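You operate a simulated robot arm through the tools that you are given. There is no shell and no other tool. Be economical: measure what you need, move in short steps, check, and stop when the job is done.

The job below is to be done with a simulated robot arm. You get a single attempt, and the scene is never put back.

Task
Plug in the drum, raise the work lamp to mark 3, light it.
Fine: the cable drum's blue plug goes in the grey socket; clamp the pole tight again; switch on after plugging in.
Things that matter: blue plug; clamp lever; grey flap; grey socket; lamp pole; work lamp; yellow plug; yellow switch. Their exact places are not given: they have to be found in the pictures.

Only the result counts: the job must be done as asked and must still hold three seconds after the hand-in. Knocking over, shifting, dropping, spilling or breaking anything else fails it.

Robot
A 5-joint arm with a two-finger parallel gripper on a trunk, on a base that drives. Base frame: it is fixed to the floor where the robot stands at the start and does not move with it; the origin is under the middle of the robot, x ahead of it, y to its left, z up. Readings come in mm, degrees, newtons and seconds.
It reaches about 1134 mm from its shoulder. Its first joint turns from -149.0 to 149.0 degrees. Places, roughly: clamp lever [500, 600, 900]; grey flap [700, 0, 900]; grey socket [700, 0, 900]; lamp pole [500, 600, 1100]; work lamp [500, 600, 1400]; yellow switch [500, 600, 1200]. Payload 1.57 kg.
The tool frame sits at the grasp point between the pads (the TCP): z along the fingers, y along the line on which they close. The tips reach 30 mm beyond it. The gripper opens to 110 mm. The fingers are 24 mm wide and 12 mm thick; the gripper's body (48 by 112 mm) begins 78 mm behind the TCP.
Orientation is told as [roll, pitch, yaw] about the base's x, y, z axes, in that order, counted from this pose: with the fingers straight down and closing along the base's y, the tool's x points along the base's -x, its y along +y and its z along -z.

Tools
- The arm moves only by the tool apply_moves. Its argument "series" is a list of rows, each an object (a shift or turn left out is 0, a gripper value left out holds the last) with "gripper": the gripper command, from -1 (shut) to 1 (fully open), values between in proportion; "linear": the shift along the tool's x, y, z in mm, a list of three; "dr": the turn, a rotation vector about the tool's x, y, z in degrees, a list of three. In form: [{"gripper": gripper, "linear": [x, y, z], "dr": [wx, wy, wz]}, ...]. A call has 1 to 20 rows; each row is the pose to reach, as a shift and turn from the pose commanded when the call began, along the tool's axes at that moment. Rows are played at 5 a second. More than 50 mm and 8.6 degrees between two rows, or a gripper value outside its range, and nothing of the call is played. A pose out of reach is approached as far as the arm can. The call stops where the force on the tool passes 90 N (or 10 N more than at its start, if that is more) or the arm is blocked; 0.2 s more then pass. The fingers move at their own pace (about 72 mm/s each) and stop on an object; they squeeze with about 33 N. The grip force told is the motor's: it shows also when the fingers shut on nothing. Time passes only in rows, and 0.2 s behind the last, so rows that repeat a pose let the fingers close. It gives the time, the measured TCP pose, the force on the tool (base axes), the opening and the grip force at its end, in the units of the frame above (readings bear some noise), with the torque about the TCP (base axes, N m) and any sound that the robot's microphone picked up, and new pictures: "show" is both (left out), scene, wrist or none.
- Cameras (640 x 400 px; columns grow to the right, rows downward): "scene" is now at [24.4, 209.9, 1715.4]; the picture's right is [0.51, -0.86, 0.00], its down [-0.62, -0.36, -0.70] and it looks along [0.60, 0.35, -0.72] (base axes); focal length 253 px, centre (320, 200). "wrist" rides on the gripper at [70, 16, -141] in the tool frame; the picture's right is [-0.23, 0.97, 0.00], its down [-0.86, -0.20, -0.48] and it looks along [-0.47, -0.11, 0.88] (tool axes); focal length 222 px, centre (320, 200).
- raise_lower(by): slides the trunk up (or, below 0, down) by that many mm; the arm and the scene camera ride with it, the base frame stays. It gives what a move gives, with no picture.
- steer(legs): drives the robot by 1 to 6 legs, each [ahead, turn to the left] in mm and degrees, along the robot's own axes; the way and the turn of a leg run together, so that a leg with both is an arc; at most 1500 mm and 180 degrees a leg. The arm and the cameras ride along, it lands a little off, and it stops where it bumps. It gives what a move gives, and a new picture of the scene camera.
- aim_head(pan, tilt): turns the head with the scene camera to pan (to the left, within 155 degrees either way) and tilt (down, from -29 to 69), counted from straight ahead of the robot. It gives what a move gives, and a new picture of the scene camera.
- point_at(camera, pixels): for up to 12 pixels [column, row] of the newest picture of that camera ("zoom" is the newest enlarged one), the place [x, y, z] in the base frame of the surface seen there, good to about 3 mm. No time passes.
- inspect(camera, box): a new picture of the part [left, top, right, bottom] of that camera's present view, enlarged. No time passes.
- close_job(): hands the job in; it is judged then, once.

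Keep the steps short. Do not move on a guess: measure, check each grasp and each placing, and mend mistakes. In all there are 80 turns and 260 pictures (those below and enlarged ones count). Leave the gripper open and the arm clear of the work at the hand-in unless told otherwise, and finish with a single line.

The tools are called after "Call:" as name(argument=value, ...) on one line, values as JSON. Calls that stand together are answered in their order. apply_moves: Moves the arm, as the interface text tells. Its arguments: {"type":"object","properties":{"series":{"type":"array","items":{"type":"object","properties":{"gripper":{"type":"number"},"linear":{"type":"array","items":{"type":"number"}},"dr":{"type":"array","items":{"type":"number"}}}}},"show":{"type":"string","enum":["both","scene","wrist","none"]}},"required":["series"]} The other tools are called the same way: raise_lower (by) slides the trunk up or down; steer (legs) drives the base; aim_head (pan, tilt) turns the head that bears the scene camera; point_at (camera, pixels) gives the place of the surface under pixels of a picture; inspect (camera, box) takes an enlarged picture of a part of a camera's view; close_job () hands the job in.

At the start:

```text
time_s: 0.0
tool_pos: [377.4, 458.1, 1000.7]
ee_rot: [0.1, 0.1, -1.0]
force: [0.5, -0.9, 0.6]
ft_torque: [0.0, 0.0, 0.0]
width: 110.0
finger_force: 0.1
trunk travel left (down, up): [-733.0, 237.0]
robot x, y, heading: [-1.7, -1.4, -0.2]
head pan, tilt: [30.3, 45.8]
```

scene: 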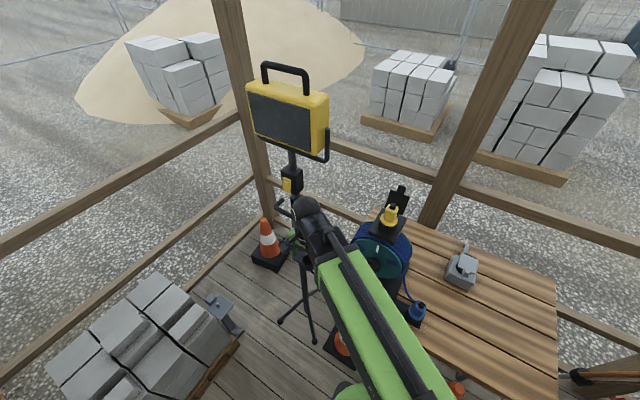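
wrist: 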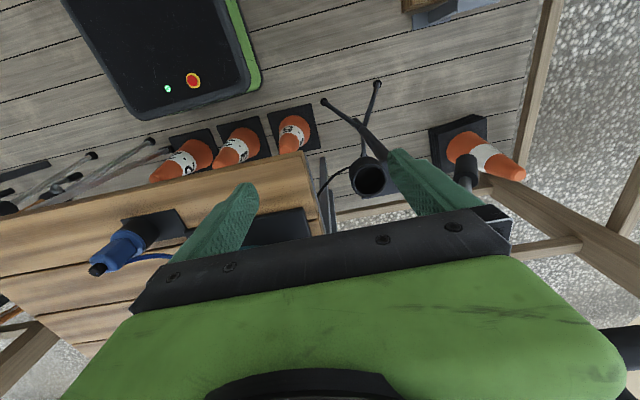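

I see the lamp on a tripod at about (290,110), the drum at (380,250), the blue plug at (418,310) and the grey socket at (462,268). I'll enlarge these areas first.

Call:
inspect(camera="scene", box=[340, 170, 500, 340])

Call:
inspect(camera="scene", box=[230, 50, 350, 250])

Call:
point_at(camera="scene", pixels=[[418, 310], [462, 268], [466, 248], [390, 215], [290, 182], [293, 160], [292, 115], [285, 70], [283, 212], [370, 255], [500, 330], [420, 250]])

```text
2.35 times, centred on (420, 255) of scene
```

zoom: 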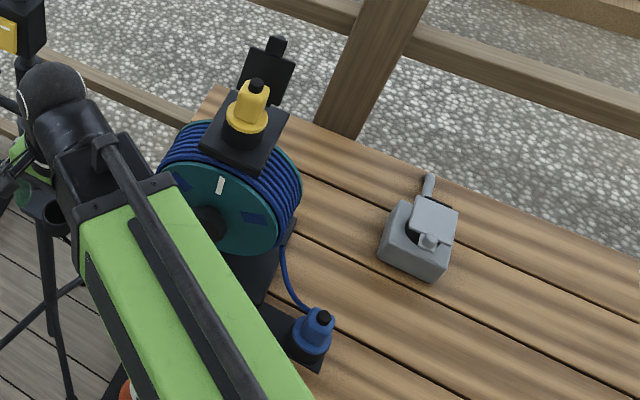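

```text
2.00 times, centred on (290, 150) of scene
```

zoom: 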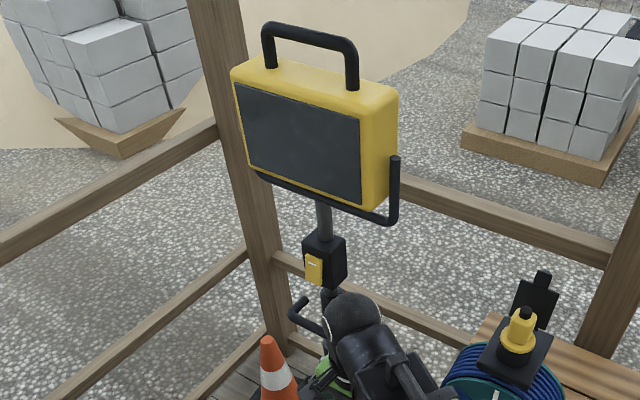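

```text
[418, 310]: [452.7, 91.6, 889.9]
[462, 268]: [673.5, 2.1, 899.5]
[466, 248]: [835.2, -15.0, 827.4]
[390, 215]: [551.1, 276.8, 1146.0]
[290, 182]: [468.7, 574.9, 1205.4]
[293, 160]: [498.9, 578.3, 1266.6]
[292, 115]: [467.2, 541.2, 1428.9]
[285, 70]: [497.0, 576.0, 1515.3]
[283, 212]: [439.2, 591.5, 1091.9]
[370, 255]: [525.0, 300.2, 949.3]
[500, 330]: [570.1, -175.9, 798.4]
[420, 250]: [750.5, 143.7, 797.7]
```

The arm hides the drum. I'll raise the tool 200 mm, then swing it right so the wrist camera looks at the socket.

Call:
apply_moves(series=[{"linear": [0, 0, -45]}, {"linear": [0, 0, -90]}, {"linear": [0, 0, -135]}, {"linear": [0, 0, -180]}, {"linear": [0, 0, -220]}, {"linear": [0, -45, -220]}, {"linear": [0, -90, -220]}, {"linear": [0, -135, -220]}, {"linear": [0, -180, -220]}, {"linear": [0, -225, -220]}, {"linear": [0, -270, -220]}, {"linear": [0, -315, -220]}, {"linear": [0, -360, -220]}, {"linear": [0, -405, -220]}, {"linear": [0, -450, -220]}, {"linear": [-40, -450, -220]}, {"linear": [-80, -450, -220]}])

```text
time_s: 2.7
tool_pos: [509.7, 230.0, 1001.9]
ee_rot: [1.0, 1.4, 0.8]
force: [-28.5, 4.1, 3.2]
ft_torque: [-0.12, -2.03, 1.69]
width: 110.1
finger_force: 0.1
out of reach, approached as far as the arm can: row 1, 2, 3, 4, 5, 6, 7, 8, 9, 10, 11, 12, 13
trunk travel left (down, up): [-733.0, 237.0]
robot x, y, heading: [1.2, 0.9, 0.0]
head pan, tilt: [30.3, 45.8]
stopped in row 13: the force on the tool passed its limit at 127 N (the readings are from after the stop); the commanded pose is now the measured one
```

scene: 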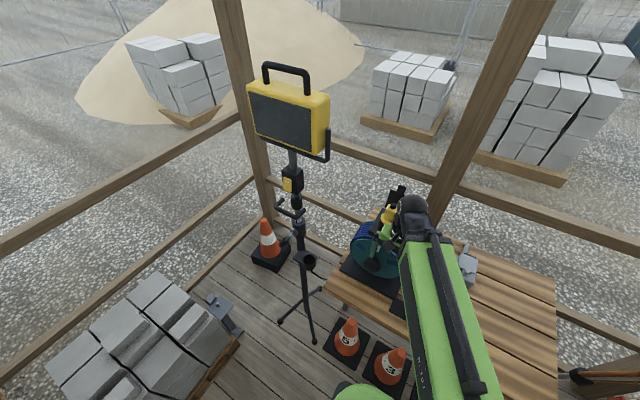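
wrist: 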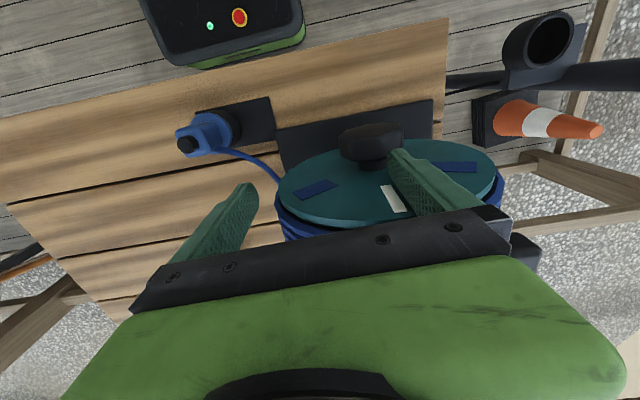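

The arm couldn't rise from here and the gripper bumped the drum. I'll back straight off from it (base −x), then raise the trunk.

Call:
apply_moves(series=[{"linear": [20, 0, 0]}, {"linear": [50, 0, 0]}, {"linear": [90, 0, 0]}, {"linear": [130, 0, 0]}])

Call:
raise_lower(by=230)

```text
time_s: 3.5
tool_pos: [500.2, 246.9, 1001.2]
ee_rot: [-0.6, 1.1, -1.5]
force: [-0.7, -55.7, -0.7]
ft_torque: [5.67, -0.19, -2.58]
width: 110.0
finger_force: 0.0
out of reach, approached as far as the arm can: row 1, 2, 3, 4
trunk travel left (down, up): [-733.0, 237.0]
robot x, y, heading: [0.6, 0.9, 0.0]
head pan, tilt: [30.3, 45.8]
stopped in row 4: the force on the tool passed its limit at 132 N (the readings are from after the stop); the commanded pose is now the measured one
```

scene: 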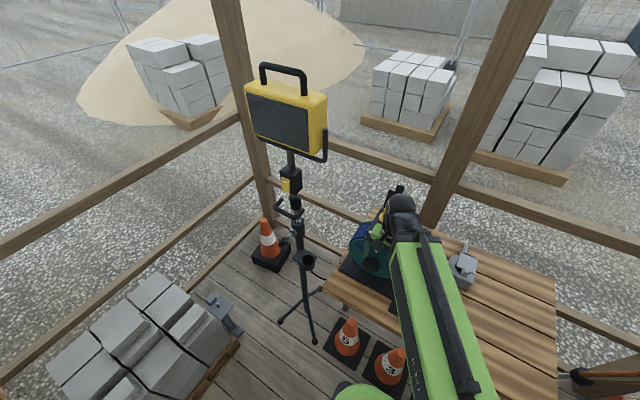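
wrist: 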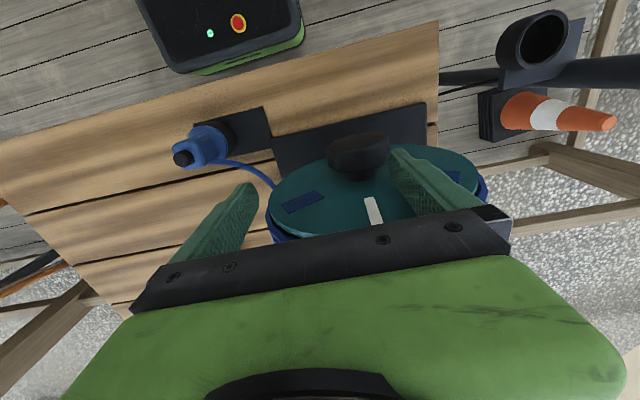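

```text
time_s: 5.9
tool_pos: [501.2, 254.7, 1229.8]
ee_rot: [-0.3, 1.2, -0.9]
force: [-0.1, -0.2, -0.3]
ft_torque: [0.0, 0.0, 0.02]
width: 109.8
finger_force: 0.1
trunk travel left (down, up): [-963.0, 7.0]
robot x, y, heading: [4.0, -2.0, -0.1]
head pan, tilt: [30.3, 45.8]
```

The arm is free and raised. Next I'll swing right at roughly constant radius, so the drum and socket come into view.

Call:
apply_moves(series=[{"linear": [-20, -45, 0]}, {"linear": [-40, -90, 0]}, {"linear": [-55, -135, 0]}, {"linear": [-70, -180, 0]}, {"linear": [-80, -225, 0]}, {"linear": [-80, -270, 0]}, {"linear": [-80, -315, 0]}, {"linear": [-80, -360, 0]}, {"linear": [-80, -400, 0]}])

```text
time_s: 7.9
tool_pos: [575.4, -146.2, 1228.8]
ee_rot: [-0.3, 1.3, -0.9]
force: [0.5, -0.5, 0.2]
ft_torque: [-0.03, -0.01, 0.0]
width: 109.9
finger_force: 0.0
out of reach, approached as far as the arm can: row 1
trunk travel left (down, up): [-963.0, 7.0]
robot x, y, heading: [1.8, 2.2, 0.0]
head pan, tilt: [30.3, 45.8]
```

scene: 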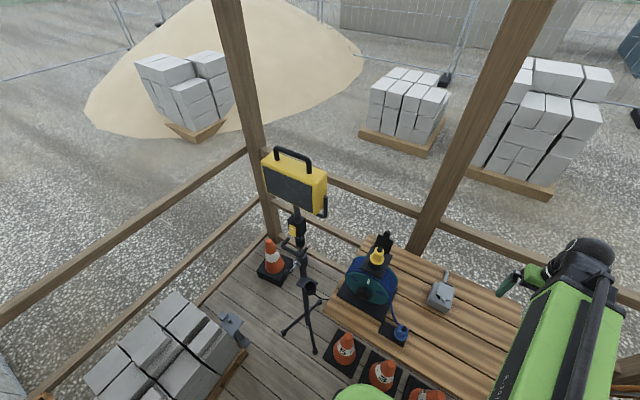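
wrist: 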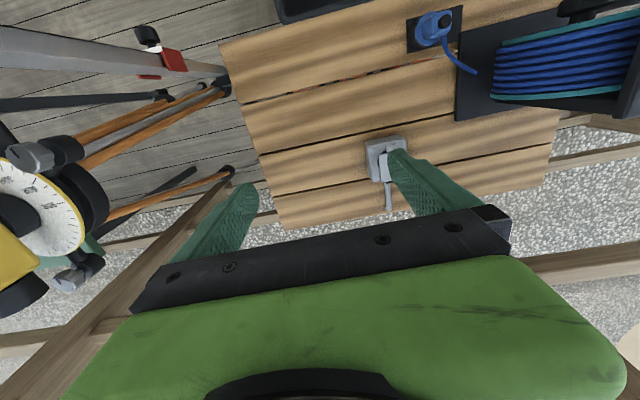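

Now the view is clear. I'll enlarge the plug, socket and lamp clamp, and measure them.

Call:
inspect(camera="scene", box=[330, 220, 470, 350])

Call:
inspect(camera="wrist", box=[340, 0, 500, 220])

Call:
inspect(camera="scene", box=[250, 140, 350, 300])

Call:
point_at(camera="scene", pixels=[[440, 292], [444, 275], [399, 331], [377, 256], [370, 280], [385, 245], [296, 225], [283, 243], [300, 255], [308, 285], [390, 325]])

```text
3.08 times, centred on (400, 285) of scene
```

zoom: 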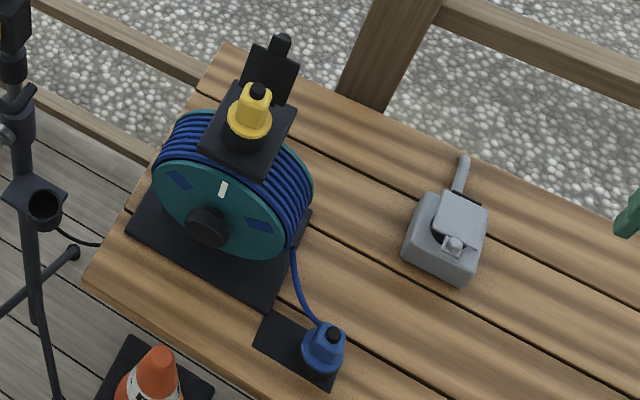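

```text
1.82 times, centred on (420, 110) of wrist
```

zoom: 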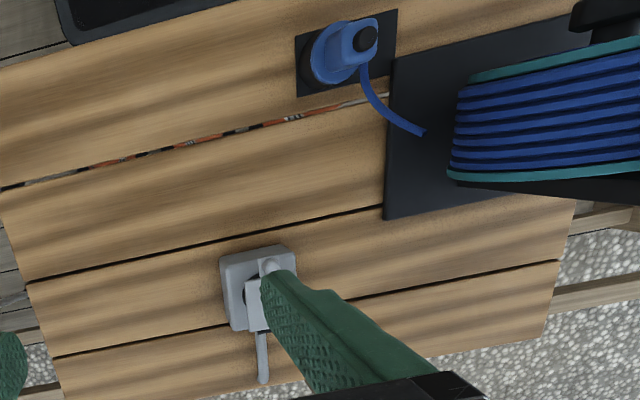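

```text
2.50 times, centred on (300, 220) of scene
```

zoom: 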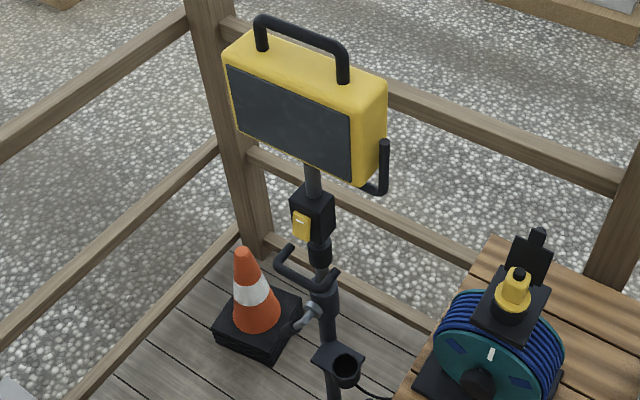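

```text
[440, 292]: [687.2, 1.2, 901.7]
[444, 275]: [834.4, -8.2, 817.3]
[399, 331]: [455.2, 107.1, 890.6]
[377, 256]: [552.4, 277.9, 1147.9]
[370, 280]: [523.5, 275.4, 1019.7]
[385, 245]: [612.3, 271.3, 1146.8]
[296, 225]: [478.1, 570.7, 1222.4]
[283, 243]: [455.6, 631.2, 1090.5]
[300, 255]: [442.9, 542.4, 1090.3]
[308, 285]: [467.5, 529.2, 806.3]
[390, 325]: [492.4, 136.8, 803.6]
```

Call:
inspect(camera="scene", box=[420, 262, 460, 317])

Call:
inspect(camera="scene", box=[375, 310, 420, 350])

Call:
inspect(camera="scene", box=[270, 205, 325, 305])

```text
7.27 times, centred on (440, 290) of scene
```

zoom: 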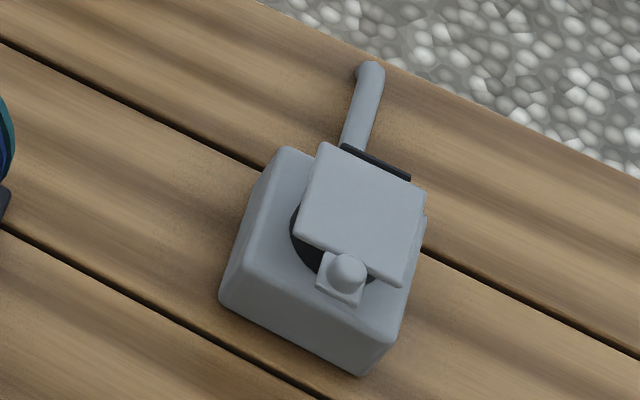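

```text
10.00 times, centred on (398, 330) of scene
```

zoom: 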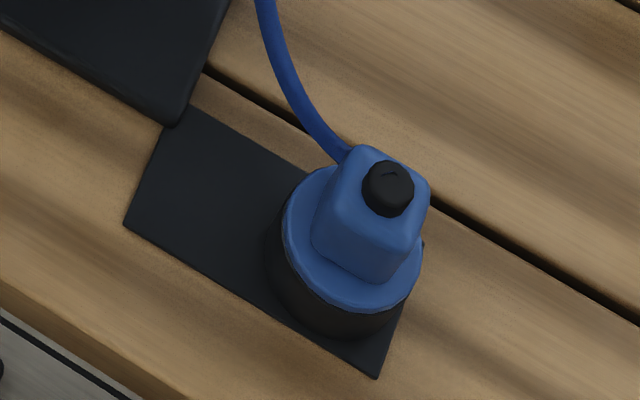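

```text
4.00 times, centred on (298, 255) of scene
```

zoom: 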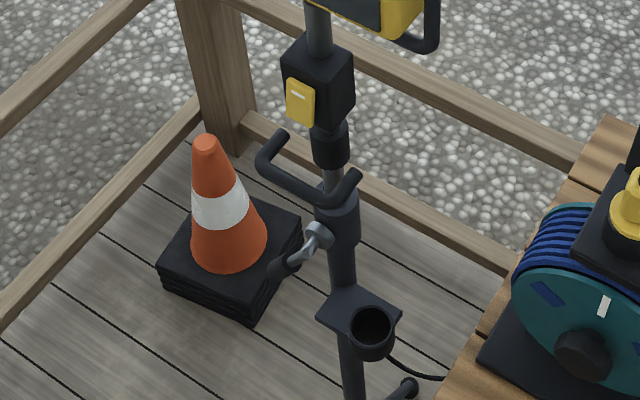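

Call:
inspect(camera="scene", box=[375, 310, 420, 350])

Call:
point_at(camera="zoom", pixels=[[388, 178], [345, 165], [410, 190], [365, 155], [365, 270], [315, 240], [325, 180], [300, 200], [390, 290], [413, 255], [330, 325], [200, 200]])

Call:
inspect(camera="scene", box=[420, 262, 460, 317])

Call:
point_at(camera="zoom", pixels=[[347, 265], [328, 290], [355, 295], [325, 150], [415, 190], [400, 275], [305, 235], [305, 255], [285, 155], [225, 290], [365, 365], [385, 340]])

```text
10.00 times, centred on (398, 330) of scene
```

zoom: 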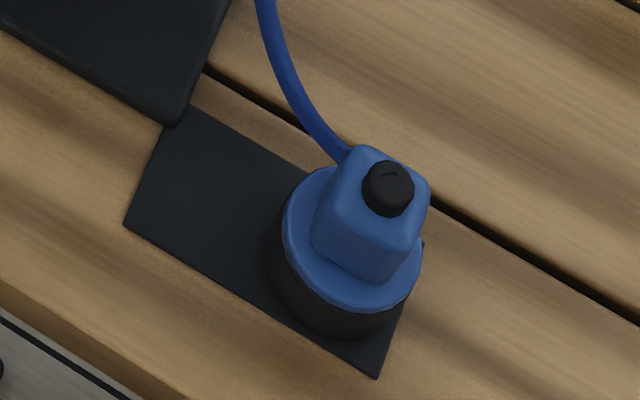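

```text
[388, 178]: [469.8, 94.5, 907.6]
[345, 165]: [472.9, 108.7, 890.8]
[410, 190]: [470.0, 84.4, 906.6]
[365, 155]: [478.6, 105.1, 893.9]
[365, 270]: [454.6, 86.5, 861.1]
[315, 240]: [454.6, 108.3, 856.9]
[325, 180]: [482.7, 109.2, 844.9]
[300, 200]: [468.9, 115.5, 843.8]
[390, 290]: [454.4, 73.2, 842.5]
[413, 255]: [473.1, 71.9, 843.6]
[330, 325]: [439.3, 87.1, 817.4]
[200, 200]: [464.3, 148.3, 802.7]
```

```text
7.27 times, centred on (440, 290) of scene
```

zoom: 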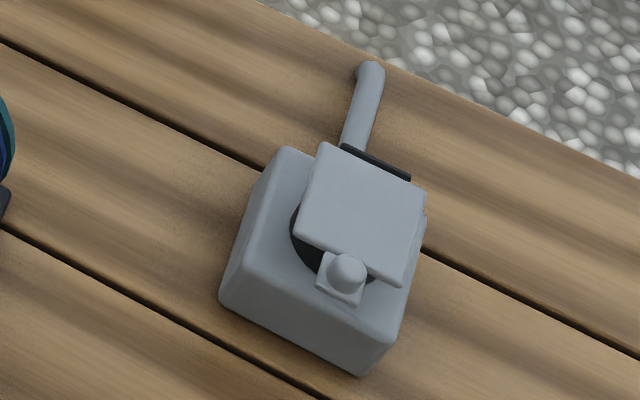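

```text
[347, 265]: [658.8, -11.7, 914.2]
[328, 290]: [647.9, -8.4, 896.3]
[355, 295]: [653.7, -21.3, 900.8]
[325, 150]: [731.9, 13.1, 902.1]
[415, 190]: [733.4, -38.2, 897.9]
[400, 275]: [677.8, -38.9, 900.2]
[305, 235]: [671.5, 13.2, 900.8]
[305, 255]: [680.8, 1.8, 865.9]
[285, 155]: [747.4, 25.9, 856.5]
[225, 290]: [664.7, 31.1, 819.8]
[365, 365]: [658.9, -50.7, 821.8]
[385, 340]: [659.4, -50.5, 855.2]
```

The socket's flap lies at z≈900, with its knob at (659,−12,~908) and its hinge at x≈735. I'll move the tool above the knob with the gripper partly shut.

Call:
apply_moves(series=[{"gripper": -0.2, "linear": [-20, 35, 0]}, {"linear": [-42, 70, 0]}, {"linear": [-63, 105, 0]}, {"linear": [-84, 134, 20]}, {"linear": [-84, 134, 65]}, {"linear": [-84, 134, 110]}, {"linear": [-84, 134, 155]}, {"linear": [-84, 134, 200]}, {"linear": [-84, 134, 230]}, {"linear": [-84, 134, 230]}])

```text
time_s: 10.1
tool_pos: [661.0, -14.8, 1229.4]
ee_rot: [-0.4, 1.2, -0.9]
force: [1.1, 0.0, 0.5]
ft_torque: [0.05, 0.0, 0.04]
width: 43.8
finger_force: 0.0
out of reach, approached as far as the arm can: row 4, 5, 6, 7, 8, 9, 10
trunk travel left (down, up): [-963.0, 7.0]
robot x, y, heading: [0.3, 0.4, 0.2]
head pan, tilt: [30.3, 45.8]
```

scene: 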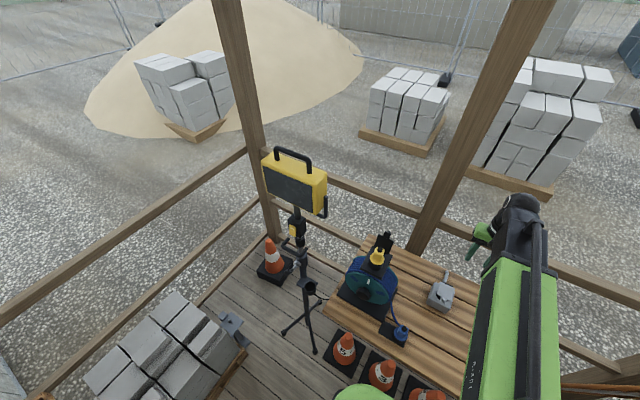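
wrist: 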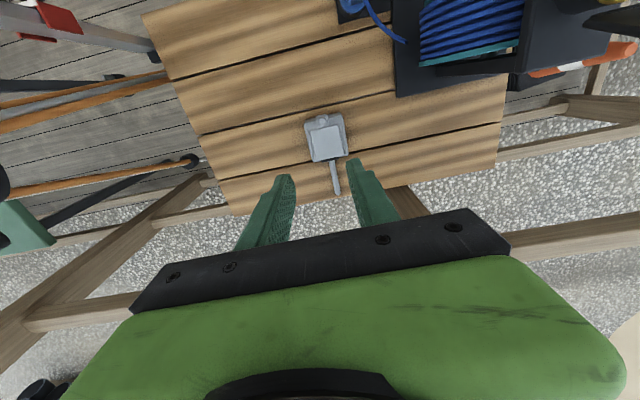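

Only the trunk changes the height; the arm does yaw and reach. I'll make a small centring shift and lower the trunk 240 mm.

Call:
apply_moves(series=[{"linear": [2, 3, 0]}, {"linear": [2, 3, 0]}], show="none")

Call:
raise_lower(by=-240)

Call:
inspect(camera="wrist", box=[220, 60, 420, 240])

Call:
point_at(camera="zoom", pixels=[[320, 200]])

```text
time_s: 10.7
tool_pos: [657.2, -10.5, 1230.4]
ee_rot: [-0.3, 1.1, -0.9]
force: [0.5, 0.0, -0.2]
ft_torque: [0.04, 0.02, -0.04]
width: 43.9
finger_force: 0.1
trunk travel left (down, up): [-963.0, 7.0]
robot x, y, heading: [-0.0, -1.3, 0.0]
head pan, tilt: [30.3, 45.8]
```

```text
time_s: 13.2
tool_pos: [656.7, -9.3, 990.0]
ee_rot: [-0.4, 1.1, -0.9]
force: [0.7, 0.5, -0.5]
ft_torque: [0.0, 0.01, -0.04]
width: 43.9
finger_force: 0.2
trunk travel left (down, up): [-723.0, 247.0]
robot x, y, heading: [-0.4, -2.1, 0.0]
head pan, tilt: [30.3, 45.8]
```

```text
2.22 times, centred on (320, 150) of wrist
```

zoom: 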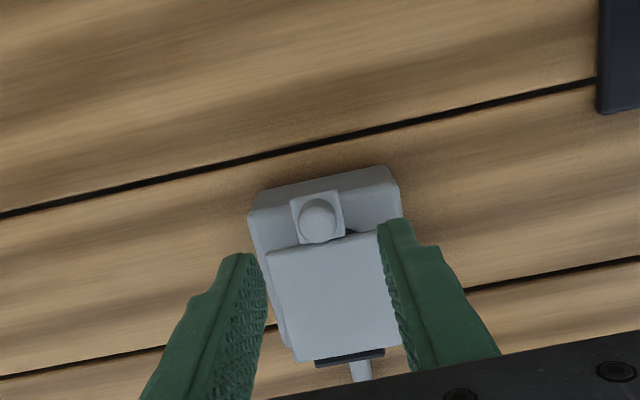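

```text
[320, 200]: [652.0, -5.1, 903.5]
```

Call:
point_at(camera="zoom", pixels=[[318, 218], [303, 220], [334, 220], [318, 205], [294, 203], [342, 195], [270, 257], [378, 235], [292, 358], [400, 345]])

```text
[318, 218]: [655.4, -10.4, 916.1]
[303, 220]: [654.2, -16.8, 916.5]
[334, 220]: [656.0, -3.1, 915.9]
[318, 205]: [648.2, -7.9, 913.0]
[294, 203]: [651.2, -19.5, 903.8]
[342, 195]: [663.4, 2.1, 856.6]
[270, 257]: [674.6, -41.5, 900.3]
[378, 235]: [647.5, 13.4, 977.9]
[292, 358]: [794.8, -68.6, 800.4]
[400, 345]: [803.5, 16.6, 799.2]
```

The knob ball is at (656,−10), top z≈917. I'll lower 54 mm so the fingertips straddle it, then close.

Call:
raise_lower(by=-55)

Call:
apply_moves(series=[{"gripper": -1}, {}, {}, {}], show="wrist")

```text
time_s: 14.2
tool_pos: [657.6, -10.7, 934.7]
ee_rot: [-0.3, 1.1, -0.9]
force: [0.5, -0.3, 0.8]
ft_torque: [0.01, -0.03, 0.03]
width: 43.8
finger_force: 0.0
trunk travel left (down, up): [-668.0, 302.0]
robot x, y, heading: [-0.5, -1.2, 0.2]
head pan, tilt: [30.3, 45.8]
```

```text
time_s: 15.2
tool_pos: [658.1, -11.6, 935.1]
ee_rot: [-0.4, 1.0, -0.9]
force: [0.3, -19.3, 1.4]
ft_torque: [-0.45, -0.06, -0.06]
width: 16.7
finger_force: 32.1
trunk travel left (down, up): [-668.0, 302.0]
robot x, y, heading: [-0.6, 0.6, 0.0]
head pan, tilt: [30.3, 45.8]
```

wrist: 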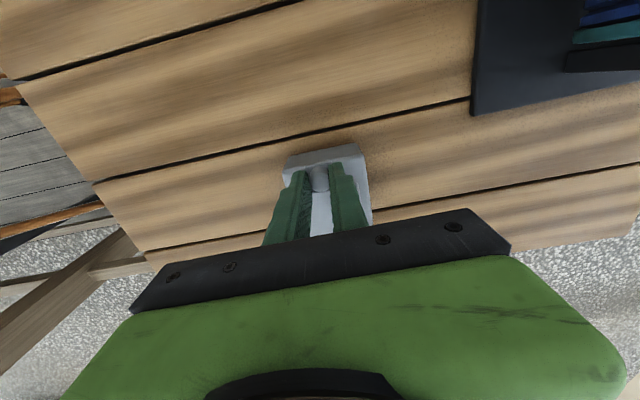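

The ball is gripped (16.7 mm). I'll raise 25 mm and watch the force.

Call:
apply_moves(series=[{"linear": [0, -1.5, 0]}, {"linear": [-2, -1.5, 0]}], show="none")

Call:
raise_lower(by=25)

Call:
apply_moves(series=[{"linear": [-5, 0, 0]}, {"linear": [-8, 0, 0]}], show="wrist")

```text
time_s: 15.8
tool_pos: [658.5, -12.2, 934.5]
ee_rot: [-0.3, 1.3, -0.9]
force: [-12.3, -13.6, -4.4]
ft_torque: [-0.22, 0.82, -0.03]
width: 16.5
finger_force: 31.4
trunk travel left (down, up): [-668.0, 302.0]
robot x, y, heading: [-1.7, -4.5, 0.0]
head pan, tilt: [30.3, 45.8]
```

```text
time_s: 16.5
tool_pos: [662.8, -12.1, 957.8]
ee_rot: [-0.2, 0.9, -0.9]
force: [18.3, -10.8, -0.3]
ft_torque: [-0.29, -1.09, 0.0]
width: 16.9
finger_force: 31.9
trunk travel left (down, up): [-693.0, 277.0]
robot x, y, heading: [1.8, -3.3, 0.0]
head pan, tilt: [30.3, 45.8]
```

```text
time_s: 17.1
tool_pos: [664.3, -11.8, 961.5]
ee_rot: [-0.4, 1.5, -0.9]
force: [-19.8, -9.5, 2.6]
ft_torque: [-0.19, 1.1, -0.08]
width: 17.0
finger_force: 31.8
trunk travel left (down, up): [-693.0, 277.0]
robot x, y, heading: [0.5, -1.3, 0.0]
head pan, tilt: [30.3, 45.8]
```

wrist: 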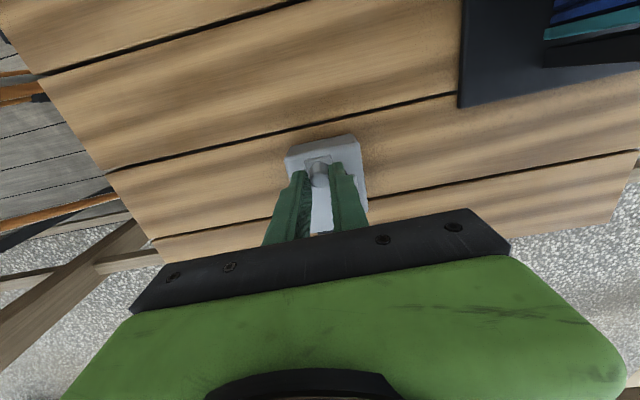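

The flap is following. I'll go on: raise 22 and move forward 11, then raise 16 and forward 18.

Call:
raise_lower(by=20)

Call:
apply_moves(series=[{"linear": [-5, 0, 0]}, {"linear": [-11, 0, 0]}], show="none")

Call:
raise_lower(by=14)

Call:
apply_moves(series=[{"linear": [-6, 0, 0]}, {"linear": [-12, 0, 0]}], show="both")

```text
time_s: 17.8
tool_pos: [670.5, -11.6, 978.6]
ee_rot: [-0.4, 0.9, -0.9]
force: [17.5, -9.6, -6.6]
ft_torque: [-0.29, -1.07, 0.03]
width: 16.7
finger_force: 31.9
trunk travel left (down, up): [-713.0, 257.0]
robot x, y, heading: [0.2, 0.2, 0.2]
head pan, tilt: [30.3, 45.8]
```

```text
time_s: 18.4
tool_pos: [674.1, -11.6, 981.9]
ee_rot: [-0.4, 1.4, -0.9]
force: [-19.3, -10.2, 8.2]
ft_torque: [-0.27, 1.12, -0.04]
width: 16.9
finger_force: 32.7
trunk travel left (down, up): [-713.0, 257.0]
robot x, y, heading: [-0.6, 0.1, 0.1]
head pan, tilt: [30.3, 45.8]
```

```text
time_s: 19.0
tool_pos: [679.7, -10.9, 994.3]
ee_rot: [-0.2, 1.1, -0.8]
force: [0.1, 0.2, -0.8]
ft_torque: [0.03, 0.0, 0.0]
width: 0.0
finger_force: 21.2
trunk travel left (down, up): [-727.0, 243.0]
robot x, y, heading: [0.0, 3.2, 0.1]
head pan, tilt: [30.3, 45.8]
```

```text
time_s: 19.6
tool_pos: [690.7, -10.8, 994.1]
ee_rot: [-0.4, 1.1, -0.9]
force: [0.6, 0.3, -0.4]
ft_torque: [0.02, 0.02, -0.01]
width: 0.0
finger_force: 21.1
trunk travel left (down, up): [-727.0, 243.0]
robot x, y, heading: [1.5, -2.4, 0.1]
head pan, tilt: [30.3, 45.8]
```

scene: 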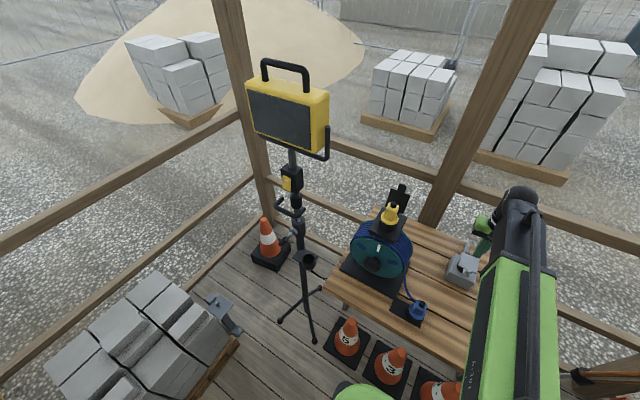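
wrist: 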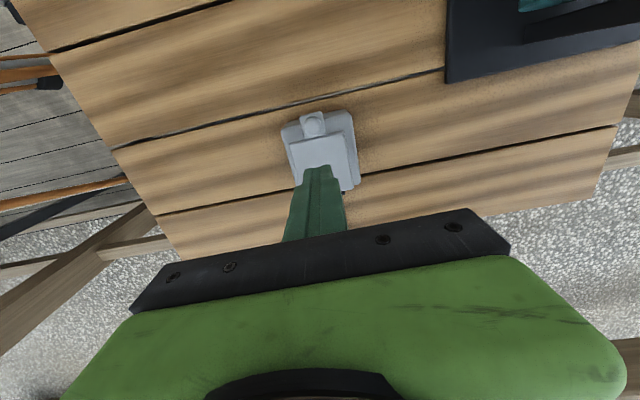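

The knob slipped at about 37° because the fingertips' width pried against the tongue, and the flap dropped shut. I'll regrip with the fingers offset 8 mm toward the robot, so they stay clear of the tongue as it turns.

Call:
apply_moves(series=[{"gripper": -0.3, "linear": [20, -2, 0]}, {"linear": [43, -2, 0]}, {"linear": [43, -2, 0]}], show="none")

Call:
raise_lower(by=-59)

Call:
apply_moves(series=[{"gripper": -1}, {}, {}], show="wrist")

Call:
inspect(camera="wrist", box=[260, 120, 380, 220])

```text
time_s: 20.4
tool_pos: [648.6, -13.0, 994.1]
ee_rot: [-0.3, 1.2, -0.8]
force: [0.9, 0.3, -0.9]
ft_torque: [-0.01, 0.02, 0.04]
width: 38.7
finger_force: 0.0
trunk travel left (down, up): [-727.0, 243.0]
robot x, y, heading: [2.5, -3.7, -0.1]
head pan, tilt: [30.3, 45.8]
```

```text
time_s: 21.4
tool_pos: [648.1, -12.4, 935.4]
ee_rot: [-0.3, 1.2, -0.9]
force: [-0.5, 0.4, 0.5]
ft_torque: [-0.03, -0.01, 0.0]
width: 38.7
finger_force: 0.1
trunk travel left (down, up): [-668.0, 302.0]
robot x, y, heading: [-4.4, 1.3, -0.1]
head pan, tilt: [30.3, 45.8]
```

```text
time_s: 22.2
tool_pos: [648.8, -12.5, 934.3]
ee_rot: [-0.3, 1.1, -0.9]
force: [1.3, 8.1, 1.3]
ft_torque: [0.26, -0.06, 0.1]
width: 16.7
finger_force: 31.5
trunk travel left (down, up): [-668.0, 302.0]
robot x, y, heading: [2.7, -1.1, 0.2]
head pan, tilt: [30.3, 45.8]
```

wrist: 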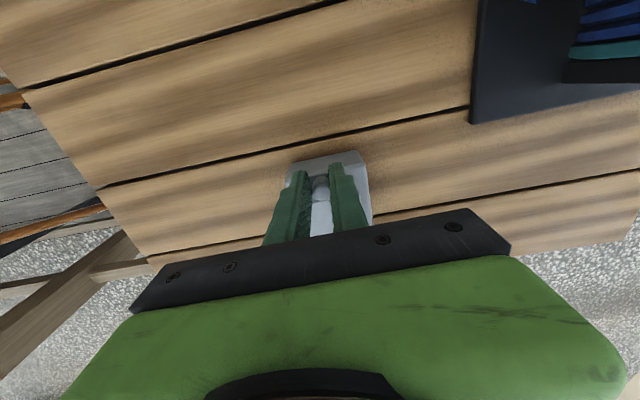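

```text
4.00 times, centred on (320, 170) of wrist
```

zoom: 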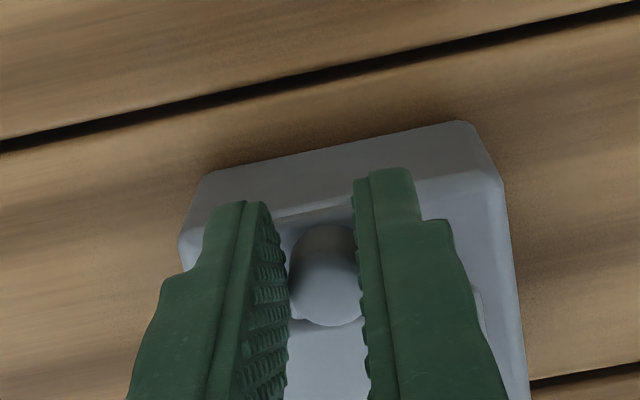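

Good grip. I'll follow the arc in small alternating steps of trunk and arm.

Call:
raise_lower(by=16)

Call:
apply_moves(series=[{"linear": [-4, 0, 0]}, {"linear": [-8, 0, 0]}], show="none")

Call:
raise_lower(by=15)

Call:
apply_moves(series=[{"linear": [-4, 0, 0]}, {"linear": [-8, 0, 0]}], show="none")

Call:
raise_lower(by=6)

Call:
apply_moves(series=[{"linear": [-3, 0, 0]}, {"linear": [-6, 0, 0]}], show="none")

Call:
raise_lower(by=6)

Call:
apply_moves(series=[{"linear": [-3, 0, 0]}, {"linear": [-6, 0, 0]}], show="wrist")

```text
time_s: 22.8
tool_pos: [649.5, -11.5, 950.8]
ee_rot: [-0.3, 1.0, -0.8]
force: [12.0, 10.4, -0.6]
ft_torque: [0.32, -0.58, 0.13]
width: 16.8
finger_force: 31.6
trunk travel left (down, up): [-684.0, 286.0]
robot x, y, heading: [0.5, 0.6, 0.2]
head pan, tilt: [30.3, 45.8]
```

```text
time_s: 23.4
tool_pos: [652.7, -12.4, 952.2]
ee_rot: [-0.3, 1.4, -0.9]
force: [-22.0, 11.1, 4.3]
ft_torque: [0.37, 0.79, 0.0]
width: 17.0
finger_force: 32.6
trunk travel left (down, up): [-684.0, 286.0]
robot x, y, heading: [0.0, 0.4, -0.3]
head pan, tilt: [30.3, 45.8]
```

```text
time_s: 24.0
tool_pos: [661.5, -12.7, 965.8]
ee_rot: [-0.4, 0.9, -0.9]
force: [13.8, 9.6, -0.3]
ft_torque: [0.24, -0.94, 0.04]
width: 16.8
finger_force: 32.0
trunk travel left (down, up): [-699.0, 271.0]
robot x, y, heading: [-0.1, -0.0, -0.1]
head pan, tilt: [30.3, 45.8]
```

```text
time_s: 24.6
tool_pos: [661.6, -11.9, 966.4]
ee_rot: [-0.4, 1.4, -0.8]
force: [-16.5, 10.3, 0.3]
ft_torque: [0.32, 1.13, 0.03]
width: 17.0
finger_force: 32.0
trunk travel left (down, up): [-699.0, 271.0]
robot x, y, heading: [-1.9, 0.7, 0.1]
head pan, tilt: [30.3, 45.8]
```

```text
time_s: 25.2
tool_pos: [664.5, -12.3, 971.7]
ee_rot: [-0.4, 0.9, -0.9]
force: [-0.9, 10.4, -3.9]
ft_torque: [0.32, 0.44, 0.06]
width: 16.7
finger_force: 31.9
trunk travel left (down, up): [-705.0, 265.0]
robot x, y, heading: [0.4, 2.1, -0.2]
head pan, tilt: [30.3, 45.8]
```

```text
time_s: 25.8
tool_pos: [668.8, -12.5, 974.6]
ee_rot: [-0.4, 1.2, -0.9]
force: [-19.8, 10.7, 7.9]
ft_torque: [0.32, 0.92, 0.01]
width: 16.9
finger_force: 32.3
trunk travel left (down, up): [-705.0, 265.0]
robot x, y, heading: [1.8, -0.5, 0.1]
head pan, tilt: [30.3, 45.8]
```

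```text
time_s: 26.3
tool_pos: [672.2, -11.6, 977.4]
ee_rot: [-0.4, 0.9, -0.8]
force: [-1.7, 10.6, -3.6]
ft_torque: [0.3, 0.37, 0.01]
width: 17.1
finger_force: 31.7
trunk travel left (down, up): [-711.0, 259.0]
robot x, y, heading: [-0.8, -0.7, 0.0]
head pan, tilt: [30.3, 45.8]
```

```text
time_s: 26.9
tool_pos: [673.5, -13.0, 979.7]
ee_rot: [-0.4, 1.2, -1.0]
force: [-17.0, 11.7, 4.4]
ft_torque: [0.35, 1.04, -0.01]
width: 16.8
finger_force: 32.0
trunk travel left (down, up): [-711.0, 259.0]
robot x, y, heading: [0.7, -2.9, -0.2]
head pan, tilt: [30.3, 45.8]
```

wrist: 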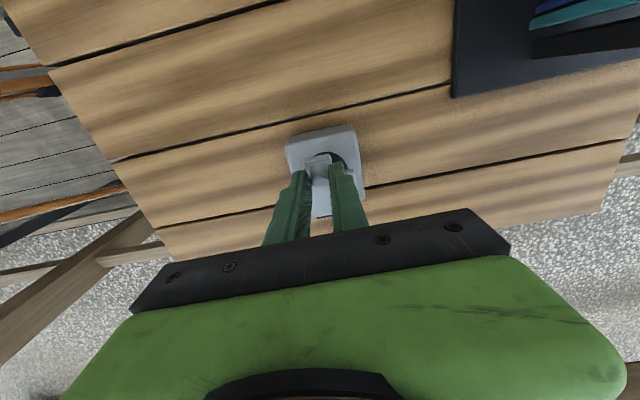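

It works at about 45° now. I'll continue the arc with smaller rises and longer forward steps.

Call:
raise_lower(by=5)

Call:
apply_moves(series=[{"linear": [-3, 0, 0]}, {"linear": [-6, 0, 0]}], show="none")

Call:
raise_lower(by=5)

Call:
apply_moves(series=[{"linear": [-3, 0, 0]}, {"linear": [-7, 0, 0]}], show="none")

Call:
raise_lower(by=4)

Call:
apply_moves(series=[{"linear": [-3, 0, 0]}, {"linear": [-7, 0, 0]}], show="none")

Call:
raise_lower(by=4)

Call:
apply_moves(series=[{"linear": [-4, 0, 0]}, {"linear": [-8, 0, 0]}], show="wrist")

```text
time_s: 27.5
tool_pos: [677.0, -12.2, 982.6]
ee_rot: [-0.3, 1.0, -0.8]
force: [-0.4, 10.8, -4.9]
ft_torque: [0.32, 0.41, -0.03]
width: 16.8
finger_force: 32.0
trunk travel left (down, up): [-716.0, 254.0]
robot x, y, heading: [-3.9, 1.3, 0.0]
head pan, tilt: [30.3, 45.8]
```

```text
time_s: 28.1
tool_pos: [678.8, -12.8, 984.7]
ee_rot: [-0.5, 1.1, -0.9]
force: [-17.0, 12.5, 4.1]
ft_torque: [0.35, 1.11, 0.0]
width: 16.8
finger_force: 31.9
trunk travel left (down, up): [-716.0, 254.0]
robot x, y, heading: [-4.4, -1.5, -0.1]
head pan, tilt: [30.3, 45.8]
```

```text
time_s: 28.6
tool_pos: [683.4, -13.2, 986.7]
ee_rot: [-0.4, 1.0, -0.9]
force: [-0.6, 11.6, -6.6]
ft_torque: [0.35, 0.34, 0.01]
width: 16.5
finger_force: 31.3
trunk travel left (down, up): [-721.0, 249.0]
robot x, y, heading: [2.2, -1.0, 0.2]
head pan, tilt: [30.3, 45.8]
```

```text
time_s: 29.2
tool_pos: [686.7, -13.1, 987.8]
ee_rot: [-0.4, 1.2, -1.0]
force: [-15.3, 11.1, 6.2]
ft_torque: [0.38, 1.09, -0.05]
width: 17.0
finger_force: 32.0
trunk travel left (down, up): [-721.0, 249.0]
robot x, y, heading: [-1.7, 1.0, -0.1]
head pan, tilt: [30.3, 45.8]
```

```text
time_s: 29.7
tool_pos: [689.3, -12.8, 992.6]
ee_rot: [-0.5, 1.0, -0.8]
force: [-2.2, 10.9, -5.3]
ft_torque: [0.3, 0.57, -0.06]
width: 16.9
finger_force: 31.9
trunk travel left (down, up): [-725.0, 245.0]
robot x, y, heading: [-2.3, 1.7, 0.0]
head pan, tilt: [30.3, 45.8]
```

```text
time_s: 30.3
tool_pos: [694.5, -13.4, 993.0]
ee_rot: [-0.4, 1.2, -0.9]
force: [-15.7, 10.0, 9.2]
ft_torque: [0.36, 1.06, -0.03]
width: 16.5
finger_force: 32.3
trunk travel left (down, up): [-725.0, 245.0]
robot x, y, heading: [2.6, -0.1, -0.2]
head pan, tilt: [30.3, 45.8]
```

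```text
time_s: 30.9
tool_pos: [697.3, -13.6, 995.4]
ee_rot: [-0.4, 1.0, -0.9]
force: [-2.6, 9.1, -7.4]
ft_torque: [0.28, 0.58, -0.04]
width: 16.9
finger_force: 32.0
trunk travel left (down, up): [-729.0, 241.0]
robot x, y, heading: [1.8, 0.8, 0.1]
head pan, tilt: [30.3, 45.8]
```

```text
time_s: 31.5
tool_pos: [702.2, -13.6, 998.4]
ee_rot: [-0.4, 1.1, -0.9]
force: [-14.5, 8.8, 10.1]
ft_torque: [0.31, 1.05, -0.12]
width: 16.7
finger_force: 31.6
trunk travel left (down, up): [-729.0, 241.0]
robot x, y, heading: [0.9, -0.7, 0.1]
head pan, tilt: [30.3, 45.8]
```

wrist: 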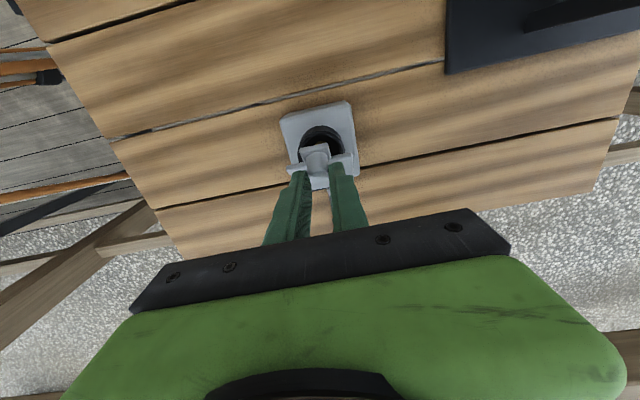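

About 68° now. I'll carry on past vertical.

Call:
raise_lower(by=3)

Call:
apply_moves(series=[{"linear": [-5, 0, 0]}, {"linear": [-10, 0, 0]}], show="none")

Call:
raise_lower(by=2)

Call:
apply_moves(series=[{"linear": [-5, 0, 0]}, {"linear": [-10, 0, 0]}, {"linear": [-14, 0, 0]}], show="none")

Call:
apply_moves(series=[{"linear": [-5, 0, 0]}, {"linear": [-10, 0, 0]}, {"linear": [-14, 0, 0]}, {"linear": [-14, 0, 0]}], show="both")

```text
time_s: 32.0
tool_pos: [703.9, -14.5, 998.8]
ee_rot: [-0.4, 1.0, -0.9]
force: [-6.3, 8.0, -5.9]
ft_torque: [0.3, 0.73, -0.07]
width: 16.5
finger_force: 32.3
trunk travel left (down, up): [-732.0, 238.0]
robot x, y, heading: [-2.8, 2.6, -0.1]
head pan, tilt: [30.3, 45.8]
```

```text
time_s: 32.6
tool_pos: [711.9, -13.4, 1000.0]
ee_rot: [-0.5, 1.1, -0.8]
force: [-13.9, 7.9, 13.2]
ft_torque: [0.26, 1.02, -0.1]
width: 16.9
finger_force: 31.9
trunk travel left (down, up): [-732.0, 238.0]
robot x, y, heading: [-1.0, -3.0, -0.3]
head pan, tilt: [30.3, 45.8]
```

```text
time_s: 33.1
tool_pos: [713.8, -13.3, 1000.2]
ee_rot: [-0.4, 1.1, -0.9]
force: [-9.4, 8.4, -1.2]
ft_torque: [0.23, 0.97, -0.06]
width: 16.6
finger_force: 32.1
trunk travel left (down, up): [-734.0, 236.0]
robot x, y, heading: [-2.7, 1.9, 0.1]
head pan, tilt: [30.3, 45.8]
```

```text
time_s: 33.9
tool_pos: [726.5, -14.6, 1003.3]
ee_rot: [-0.5, 1.0, -0.9]
force: [-11.7, 8.9, 12.4]
ft_torque: [0.24, 1.02, -0.06]
width: 16.8
finger_force: 32.0
trunk travel left (down, up): [-734.0, 236.0]
robot x, y, heading: [1.3, -0.1, 0.2]
head pan, tilt: [30.3, 45.8]
```

```text
time_s: 34.9
tool_pos: [741.1, -13.4, 1002.4]
ee_rot: [-0.3, 1.1, -0.9]
force: [-10.4, 6.7, 7.5]
ft_torque: [0.18, 1.07, -0.05]
width: 16.5
finger_force: 31.6
trunk travel left (down, up): [-734.0, 236.0]
robot x, y, heading: [-0.0, 3.0, -0.0]
head pan, tilt: [30.3, 45.8]
```

scene: 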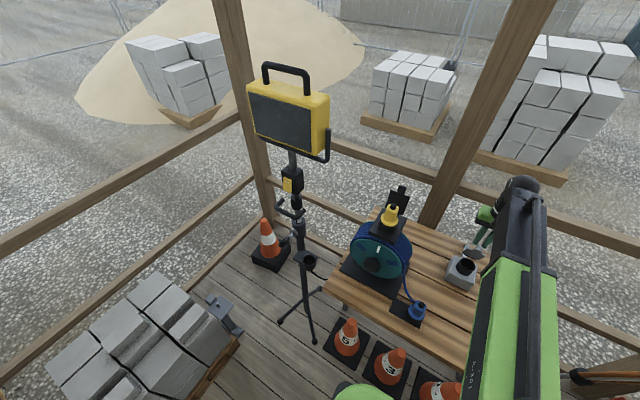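
wrist: 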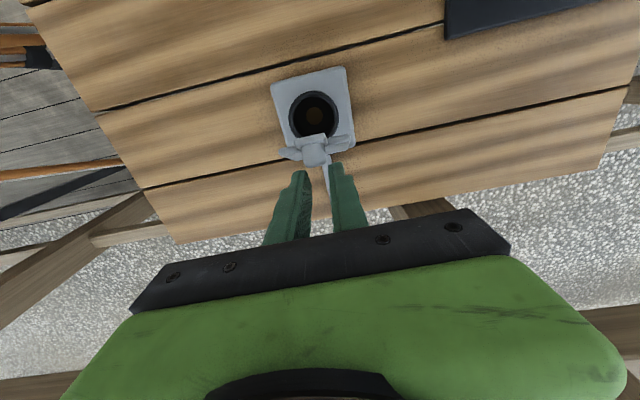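

The flap is just past vertical. I'll push a bit further, then release and see whether it stays.

Call:
apply_moves(series=[{"linear": [-5, 0, 0]}, {"linear": [-10, 0, 0]}, {"linear": [-15, 0, 0]}, {"linear": [-15, 0, 0]}], show="none")

Call:
apply_moves(series=[{"gripper": -0.4, "linear": [0, 0, 0]}, {"linear": [0, 0, 0]}, {"linear": [0, 0, 0]}], show="wrist")

```text
time_s: 35.9
tool_pos: [757.7, -14.7, 1000.7]
ee_rot: [-0.2, 1.1, -0.9]
force: [0.6, 0.2, 0.4]
ft_torque: [0.01, -0.03, 0.01]
width: 0.0
finger_force: 21.2
trunk travel left (down, up): [-734.0, 236.0]
robot x, y, heading: [2.2, -1.2, -0.1]
head pan, tilt: [30.3, 45.8]
```

```text
time_s: 36.7
tool_pos: [758.0, -15.9, 1000.4]
ee_rot: [-0.3, 1.1, -1.0]
force: [-0.7, -0.6, 0.0]
ft_torque: [-0.01, -0.01, 0.03]
width: 32.9
finger_force: 0.1
trunk travel left (down, up): [-734.0, 236.0]
robot x, y, heading: [0.9, 1.4, 0.1]
head pan, tilt: [30.3, 45.8]
```

wrist: 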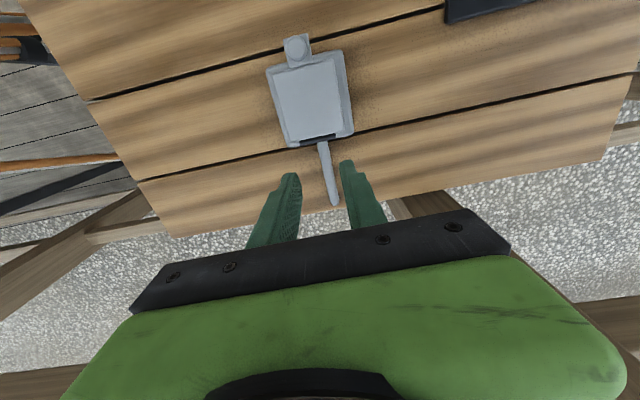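

The fingers slid off the knob and the flap fell back, probably flicked by the sliding pads. I'll regrip and this time open the fingers cleanly just past vertical.

Call:
apply_moves(series=[{"linear": [35, 2, 0]}, {"linear": [70, 2, 0]}, {"linear": [109, 1.5, 0]}, {"linear": [109, 1.5, 0]}], show="none")

Call:
raise_lower(by=-66)

Call:
apply_moves(series=[{"gripper": -1}, {}, {}], show="wrist")

Call:
inspect(camera="wrist", box=[260, 120, 380, 220])

```text
time_s: 37.7
tool_pos: [648.7, -12.7, 1000.0]
ee_rot: [-0.3, 1.2, -0.8]
force: [0.0, 0.3, 1.0]
ft_torque: [-0.01, -0.02, 0.04]
width: 33.0
finger_force: 0.0
trunk travel left (down, up): [-734.0, 236.0]
robot x, y, heading: [1.1, -0.3, 0.3]
head pan, tilt: [30.3, 45.8]
```

```text
time_s: 38.8
tool_pos: [647.1, -13.1, 934.8]
ee_rot: [-0.3, 1.2, -0.9]
force: [-0.3, -0.2, -0.1]
ft_torque: [0.0, 0.01, 0.04]
width: 33.0
finger_force: 0.1
trunk travel left (down, up): [-668.0, 302.0]
robot x, y, heading: [0.1, 2.6, 0.0]
head pan, tilt: [30.3, 45.8]
```

```text
time_s: 39.5
tool_pos: [647.2, -11.2, 936.5]
ee_rot: [-0.4, 1.1, -1.0]
force: [0.3, 2.9, 0.7]
ft_torque: [0.16, -0.07, -0.01]
width: 17.0
finger_force: 32.0
trunk travel left (down, up): [-668.0, 302.0]
robot x, y, heading: [-1.5, 5.4, 0.1]
head pan, tilt: [30.3, 45.8]
```

wrist: 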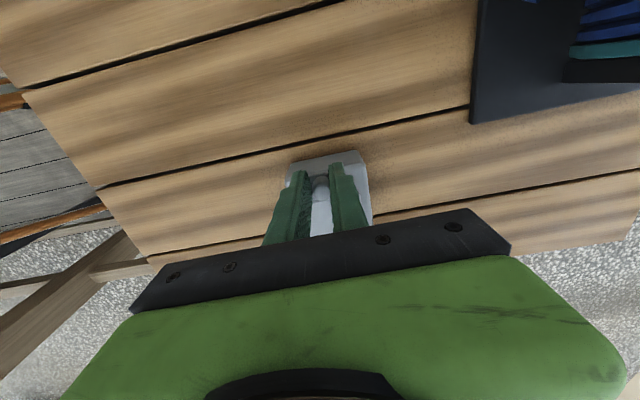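

```text
4.00 times, centred on (320, 170) of wrist
```

zoom: 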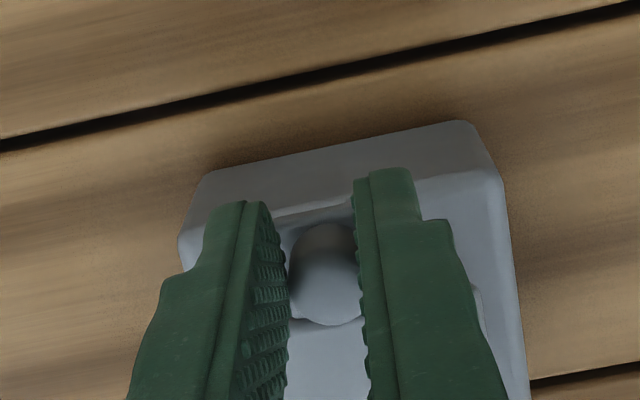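

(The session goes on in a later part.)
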